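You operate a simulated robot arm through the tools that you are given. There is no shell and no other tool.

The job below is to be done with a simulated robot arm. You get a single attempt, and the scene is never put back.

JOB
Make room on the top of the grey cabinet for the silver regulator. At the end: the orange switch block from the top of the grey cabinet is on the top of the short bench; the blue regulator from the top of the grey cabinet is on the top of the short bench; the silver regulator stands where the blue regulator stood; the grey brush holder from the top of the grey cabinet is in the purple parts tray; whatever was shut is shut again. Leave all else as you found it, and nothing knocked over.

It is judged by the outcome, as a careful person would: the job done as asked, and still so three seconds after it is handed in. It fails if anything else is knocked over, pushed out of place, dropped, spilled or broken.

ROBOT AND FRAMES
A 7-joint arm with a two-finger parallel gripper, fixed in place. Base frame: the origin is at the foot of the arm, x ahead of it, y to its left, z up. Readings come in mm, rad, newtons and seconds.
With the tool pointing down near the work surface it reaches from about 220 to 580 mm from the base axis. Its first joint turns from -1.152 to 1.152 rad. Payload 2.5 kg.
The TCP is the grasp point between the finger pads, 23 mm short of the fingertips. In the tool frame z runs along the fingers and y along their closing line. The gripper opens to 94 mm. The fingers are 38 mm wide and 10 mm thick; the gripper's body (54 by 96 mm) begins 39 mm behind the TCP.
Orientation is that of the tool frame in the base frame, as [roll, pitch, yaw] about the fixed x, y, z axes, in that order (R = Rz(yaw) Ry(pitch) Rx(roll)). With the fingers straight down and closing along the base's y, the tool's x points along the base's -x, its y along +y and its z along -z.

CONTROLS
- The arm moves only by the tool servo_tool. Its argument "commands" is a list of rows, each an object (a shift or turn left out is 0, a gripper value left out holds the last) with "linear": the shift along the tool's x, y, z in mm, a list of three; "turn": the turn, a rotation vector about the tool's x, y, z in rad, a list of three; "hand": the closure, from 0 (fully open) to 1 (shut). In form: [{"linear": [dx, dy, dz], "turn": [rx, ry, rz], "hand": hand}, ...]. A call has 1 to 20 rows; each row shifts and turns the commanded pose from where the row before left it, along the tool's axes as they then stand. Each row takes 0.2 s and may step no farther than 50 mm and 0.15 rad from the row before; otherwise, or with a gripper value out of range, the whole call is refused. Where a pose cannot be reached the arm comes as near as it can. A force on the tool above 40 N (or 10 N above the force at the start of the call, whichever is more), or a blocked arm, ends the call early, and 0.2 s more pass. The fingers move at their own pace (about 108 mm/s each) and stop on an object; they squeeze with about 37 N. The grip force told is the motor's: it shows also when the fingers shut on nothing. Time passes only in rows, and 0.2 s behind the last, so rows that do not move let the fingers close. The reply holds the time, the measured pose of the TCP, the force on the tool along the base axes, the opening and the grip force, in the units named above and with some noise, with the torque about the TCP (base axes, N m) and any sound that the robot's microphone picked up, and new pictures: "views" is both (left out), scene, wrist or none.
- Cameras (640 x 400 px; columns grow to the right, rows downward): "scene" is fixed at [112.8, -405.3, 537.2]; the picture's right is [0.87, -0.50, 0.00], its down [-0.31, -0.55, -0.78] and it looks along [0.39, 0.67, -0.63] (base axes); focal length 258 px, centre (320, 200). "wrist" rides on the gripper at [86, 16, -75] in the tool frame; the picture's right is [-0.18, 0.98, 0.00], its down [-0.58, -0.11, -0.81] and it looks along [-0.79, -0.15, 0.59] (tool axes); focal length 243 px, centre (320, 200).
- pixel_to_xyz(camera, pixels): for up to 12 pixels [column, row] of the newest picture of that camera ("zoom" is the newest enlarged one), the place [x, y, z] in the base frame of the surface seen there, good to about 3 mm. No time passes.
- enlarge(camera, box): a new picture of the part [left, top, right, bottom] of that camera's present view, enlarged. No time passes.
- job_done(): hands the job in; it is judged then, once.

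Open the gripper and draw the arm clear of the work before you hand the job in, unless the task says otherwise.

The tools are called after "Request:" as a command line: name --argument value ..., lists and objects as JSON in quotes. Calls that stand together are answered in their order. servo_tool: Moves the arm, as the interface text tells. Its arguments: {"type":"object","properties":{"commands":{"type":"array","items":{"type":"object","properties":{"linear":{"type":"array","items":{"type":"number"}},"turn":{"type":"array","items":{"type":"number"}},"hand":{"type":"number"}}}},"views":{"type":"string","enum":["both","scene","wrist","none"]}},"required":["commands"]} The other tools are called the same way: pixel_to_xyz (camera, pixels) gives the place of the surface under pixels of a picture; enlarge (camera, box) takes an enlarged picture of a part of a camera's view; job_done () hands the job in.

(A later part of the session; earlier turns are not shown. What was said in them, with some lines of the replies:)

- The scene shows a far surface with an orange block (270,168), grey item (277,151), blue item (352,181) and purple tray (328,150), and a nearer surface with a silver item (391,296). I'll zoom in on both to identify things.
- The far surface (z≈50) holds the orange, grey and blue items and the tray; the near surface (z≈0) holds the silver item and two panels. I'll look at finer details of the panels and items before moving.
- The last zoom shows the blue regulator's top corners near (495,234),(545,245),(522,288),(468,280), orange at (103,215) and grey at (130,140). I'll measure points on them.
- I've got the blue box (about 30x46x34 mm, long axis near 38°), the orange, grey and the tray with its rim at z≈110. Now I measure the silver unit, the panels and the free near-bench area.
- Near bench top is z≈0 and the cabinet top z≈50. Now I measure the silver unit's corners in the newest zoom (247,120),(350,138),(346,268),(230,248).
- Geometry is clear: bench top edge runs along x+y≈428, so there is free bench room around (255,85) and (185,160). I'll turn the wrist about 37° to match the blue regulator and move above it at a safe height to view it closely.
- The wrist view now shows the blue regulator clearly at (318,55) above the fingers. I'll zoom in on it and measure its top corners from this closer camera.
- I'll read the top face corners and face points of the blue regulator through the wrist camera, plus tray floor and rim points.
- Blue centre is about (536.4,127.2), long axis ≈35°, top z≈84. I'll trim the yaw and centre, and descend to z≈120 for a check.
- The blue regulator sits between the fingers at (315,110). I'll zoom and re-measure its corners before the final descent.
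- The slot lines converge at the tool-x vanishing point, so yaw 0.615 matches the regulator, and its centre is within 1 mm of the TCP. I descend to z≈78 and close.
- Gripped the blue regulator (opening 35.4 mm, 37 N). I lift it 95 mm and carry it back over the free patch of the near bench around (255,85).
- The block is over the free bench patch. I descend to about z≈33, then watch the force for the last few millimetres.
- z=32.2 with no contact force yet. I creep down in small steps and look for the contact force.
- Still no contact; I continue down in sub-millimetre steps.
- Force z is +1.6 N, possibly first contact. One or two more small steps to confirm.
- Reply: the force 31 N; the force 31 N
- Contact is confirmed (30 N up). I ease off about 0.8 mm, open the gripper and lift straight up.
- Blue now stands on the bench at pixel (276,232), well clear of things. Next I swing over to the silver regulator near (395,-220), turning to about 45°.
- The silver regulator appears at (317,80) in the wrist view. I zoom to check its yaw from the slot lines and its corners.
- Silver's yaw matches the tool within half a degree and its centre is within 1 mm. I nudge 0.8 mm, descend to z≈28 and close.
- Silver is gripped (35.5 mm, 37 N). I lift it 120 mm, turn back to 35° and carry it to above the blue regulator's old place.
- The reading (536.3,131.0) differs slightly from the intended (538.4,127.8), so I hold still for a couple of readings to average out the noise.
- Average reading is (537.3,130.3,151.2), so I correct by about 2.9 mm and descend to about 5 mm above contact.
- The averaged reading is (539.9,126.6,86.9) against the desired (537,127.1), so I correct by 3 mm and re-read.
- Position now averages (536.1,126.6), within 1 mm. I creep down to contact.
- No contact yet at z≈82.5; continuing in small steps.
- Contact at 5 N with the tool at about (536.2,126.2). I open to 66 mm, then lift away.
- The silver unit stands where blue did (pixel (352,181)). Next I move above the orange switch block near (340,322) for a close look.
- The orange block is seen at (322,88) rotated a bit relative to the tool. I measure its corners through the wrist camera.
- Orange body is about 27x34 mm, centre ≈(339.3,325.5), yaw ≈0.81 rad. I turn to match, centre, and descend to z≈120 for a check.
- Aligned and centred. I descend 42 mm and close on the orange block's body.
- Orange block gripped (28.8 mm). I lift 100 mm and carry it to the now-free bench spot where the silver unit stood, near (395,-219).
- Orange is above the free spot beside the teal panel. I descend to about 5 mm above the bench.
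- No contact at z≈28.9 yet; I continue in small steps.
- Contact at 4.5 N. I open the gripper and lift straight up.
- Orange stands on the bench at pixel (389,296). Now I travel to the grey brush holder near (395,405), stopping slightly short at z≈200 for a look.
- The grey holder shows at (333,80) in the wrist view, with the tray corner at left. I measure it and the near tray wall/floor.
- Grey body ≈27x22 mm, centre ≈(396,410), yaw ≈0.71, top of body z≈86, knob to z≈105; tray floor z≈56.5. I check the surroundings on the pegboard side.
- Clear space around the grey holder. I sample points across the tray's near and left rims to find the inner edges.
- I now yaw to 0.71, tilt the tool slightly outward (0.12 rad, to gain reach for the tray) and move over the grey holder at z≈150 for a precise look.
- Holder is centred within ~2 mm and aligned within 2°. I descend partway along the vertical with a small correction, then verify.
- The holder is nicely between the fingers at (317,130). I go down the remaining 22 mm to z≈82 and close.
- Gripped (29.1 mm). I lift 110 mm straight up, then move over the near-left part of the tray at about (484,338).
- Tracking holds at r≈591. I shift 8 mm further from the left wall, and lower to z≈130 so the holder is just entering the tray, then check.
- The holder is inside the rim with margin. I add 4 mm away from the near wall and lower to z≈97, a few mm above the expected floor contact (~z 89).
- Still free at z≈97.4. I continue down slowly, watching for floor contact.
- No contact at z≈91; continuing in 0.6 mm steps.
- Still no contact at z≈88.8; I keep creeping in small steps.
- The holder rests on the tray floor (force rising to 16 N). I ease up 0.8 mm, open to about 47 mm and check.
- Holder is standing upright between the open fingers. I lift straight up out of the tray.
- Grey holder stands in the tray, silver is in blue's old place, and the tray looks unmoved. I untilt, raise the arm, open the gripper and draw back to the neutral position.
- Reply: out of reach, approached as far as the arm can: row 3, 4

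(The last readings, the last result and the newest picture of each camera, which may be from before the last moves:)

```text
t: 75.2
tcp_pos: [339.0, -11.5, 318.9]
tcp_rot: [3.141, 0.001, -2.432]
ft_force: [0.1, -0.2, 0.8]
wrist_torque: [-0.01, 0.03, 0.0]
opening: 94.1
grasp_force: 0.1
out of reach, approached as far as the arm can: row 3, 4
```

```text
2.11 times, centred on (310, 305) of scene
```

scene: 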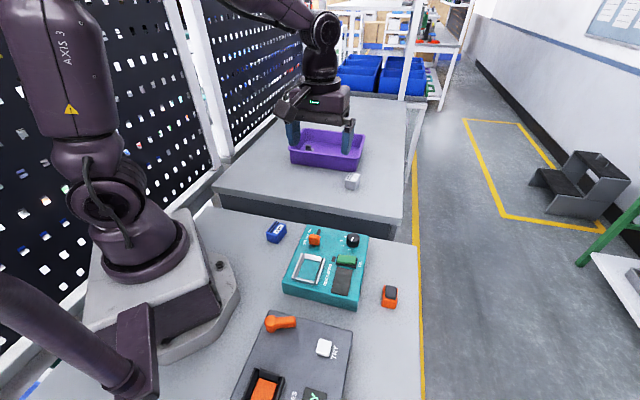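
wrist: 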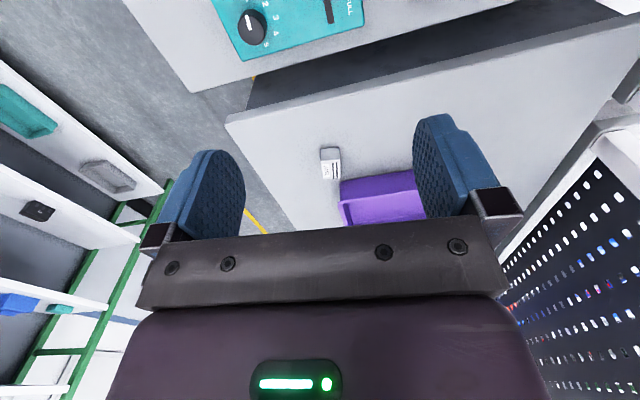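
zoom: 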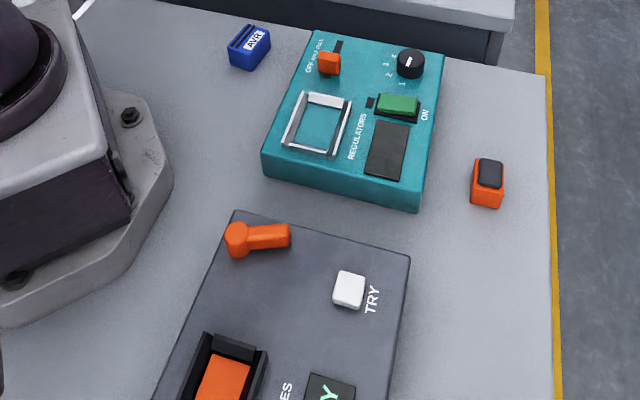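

The zooms compare well with the start:
- Silver stands where blue stood, around (412,260).
- The tray is in its original place, with the grey holder upright in it.
- Blue and orange stand on the near bench.
- The panels are untouched, and nothing was opened during the job.

The gripper is open and the arm is clear, so I hand the job in.

Request:
job_done

```text
The job is handed in.
```

The job is done and handed in. The last pictures show everything in place, upright, and nothing else moved.

- **Silver regulator:** it stands on the grey cabinet where the blue one stood, at the same angle and within about 1–2 mm.
- **Blue regulator:** it is on the short bench, left of the teal panel, at about (255, 85).
- **Orange switch block:** it is on the short bench, right of the teal panel, where the silver regulator used to stand.
- **Grey brush holder:** it stands in the purple parts tray, near the tray's left end. The tray itself did not shift.
- **Shut items:** I saw nothing that needed opening and opened nothing.

I took the near surface with the two panels to be the short bench, as it was the only other surface in reach. The gripper is open and the arm is drawn back clear of the work.
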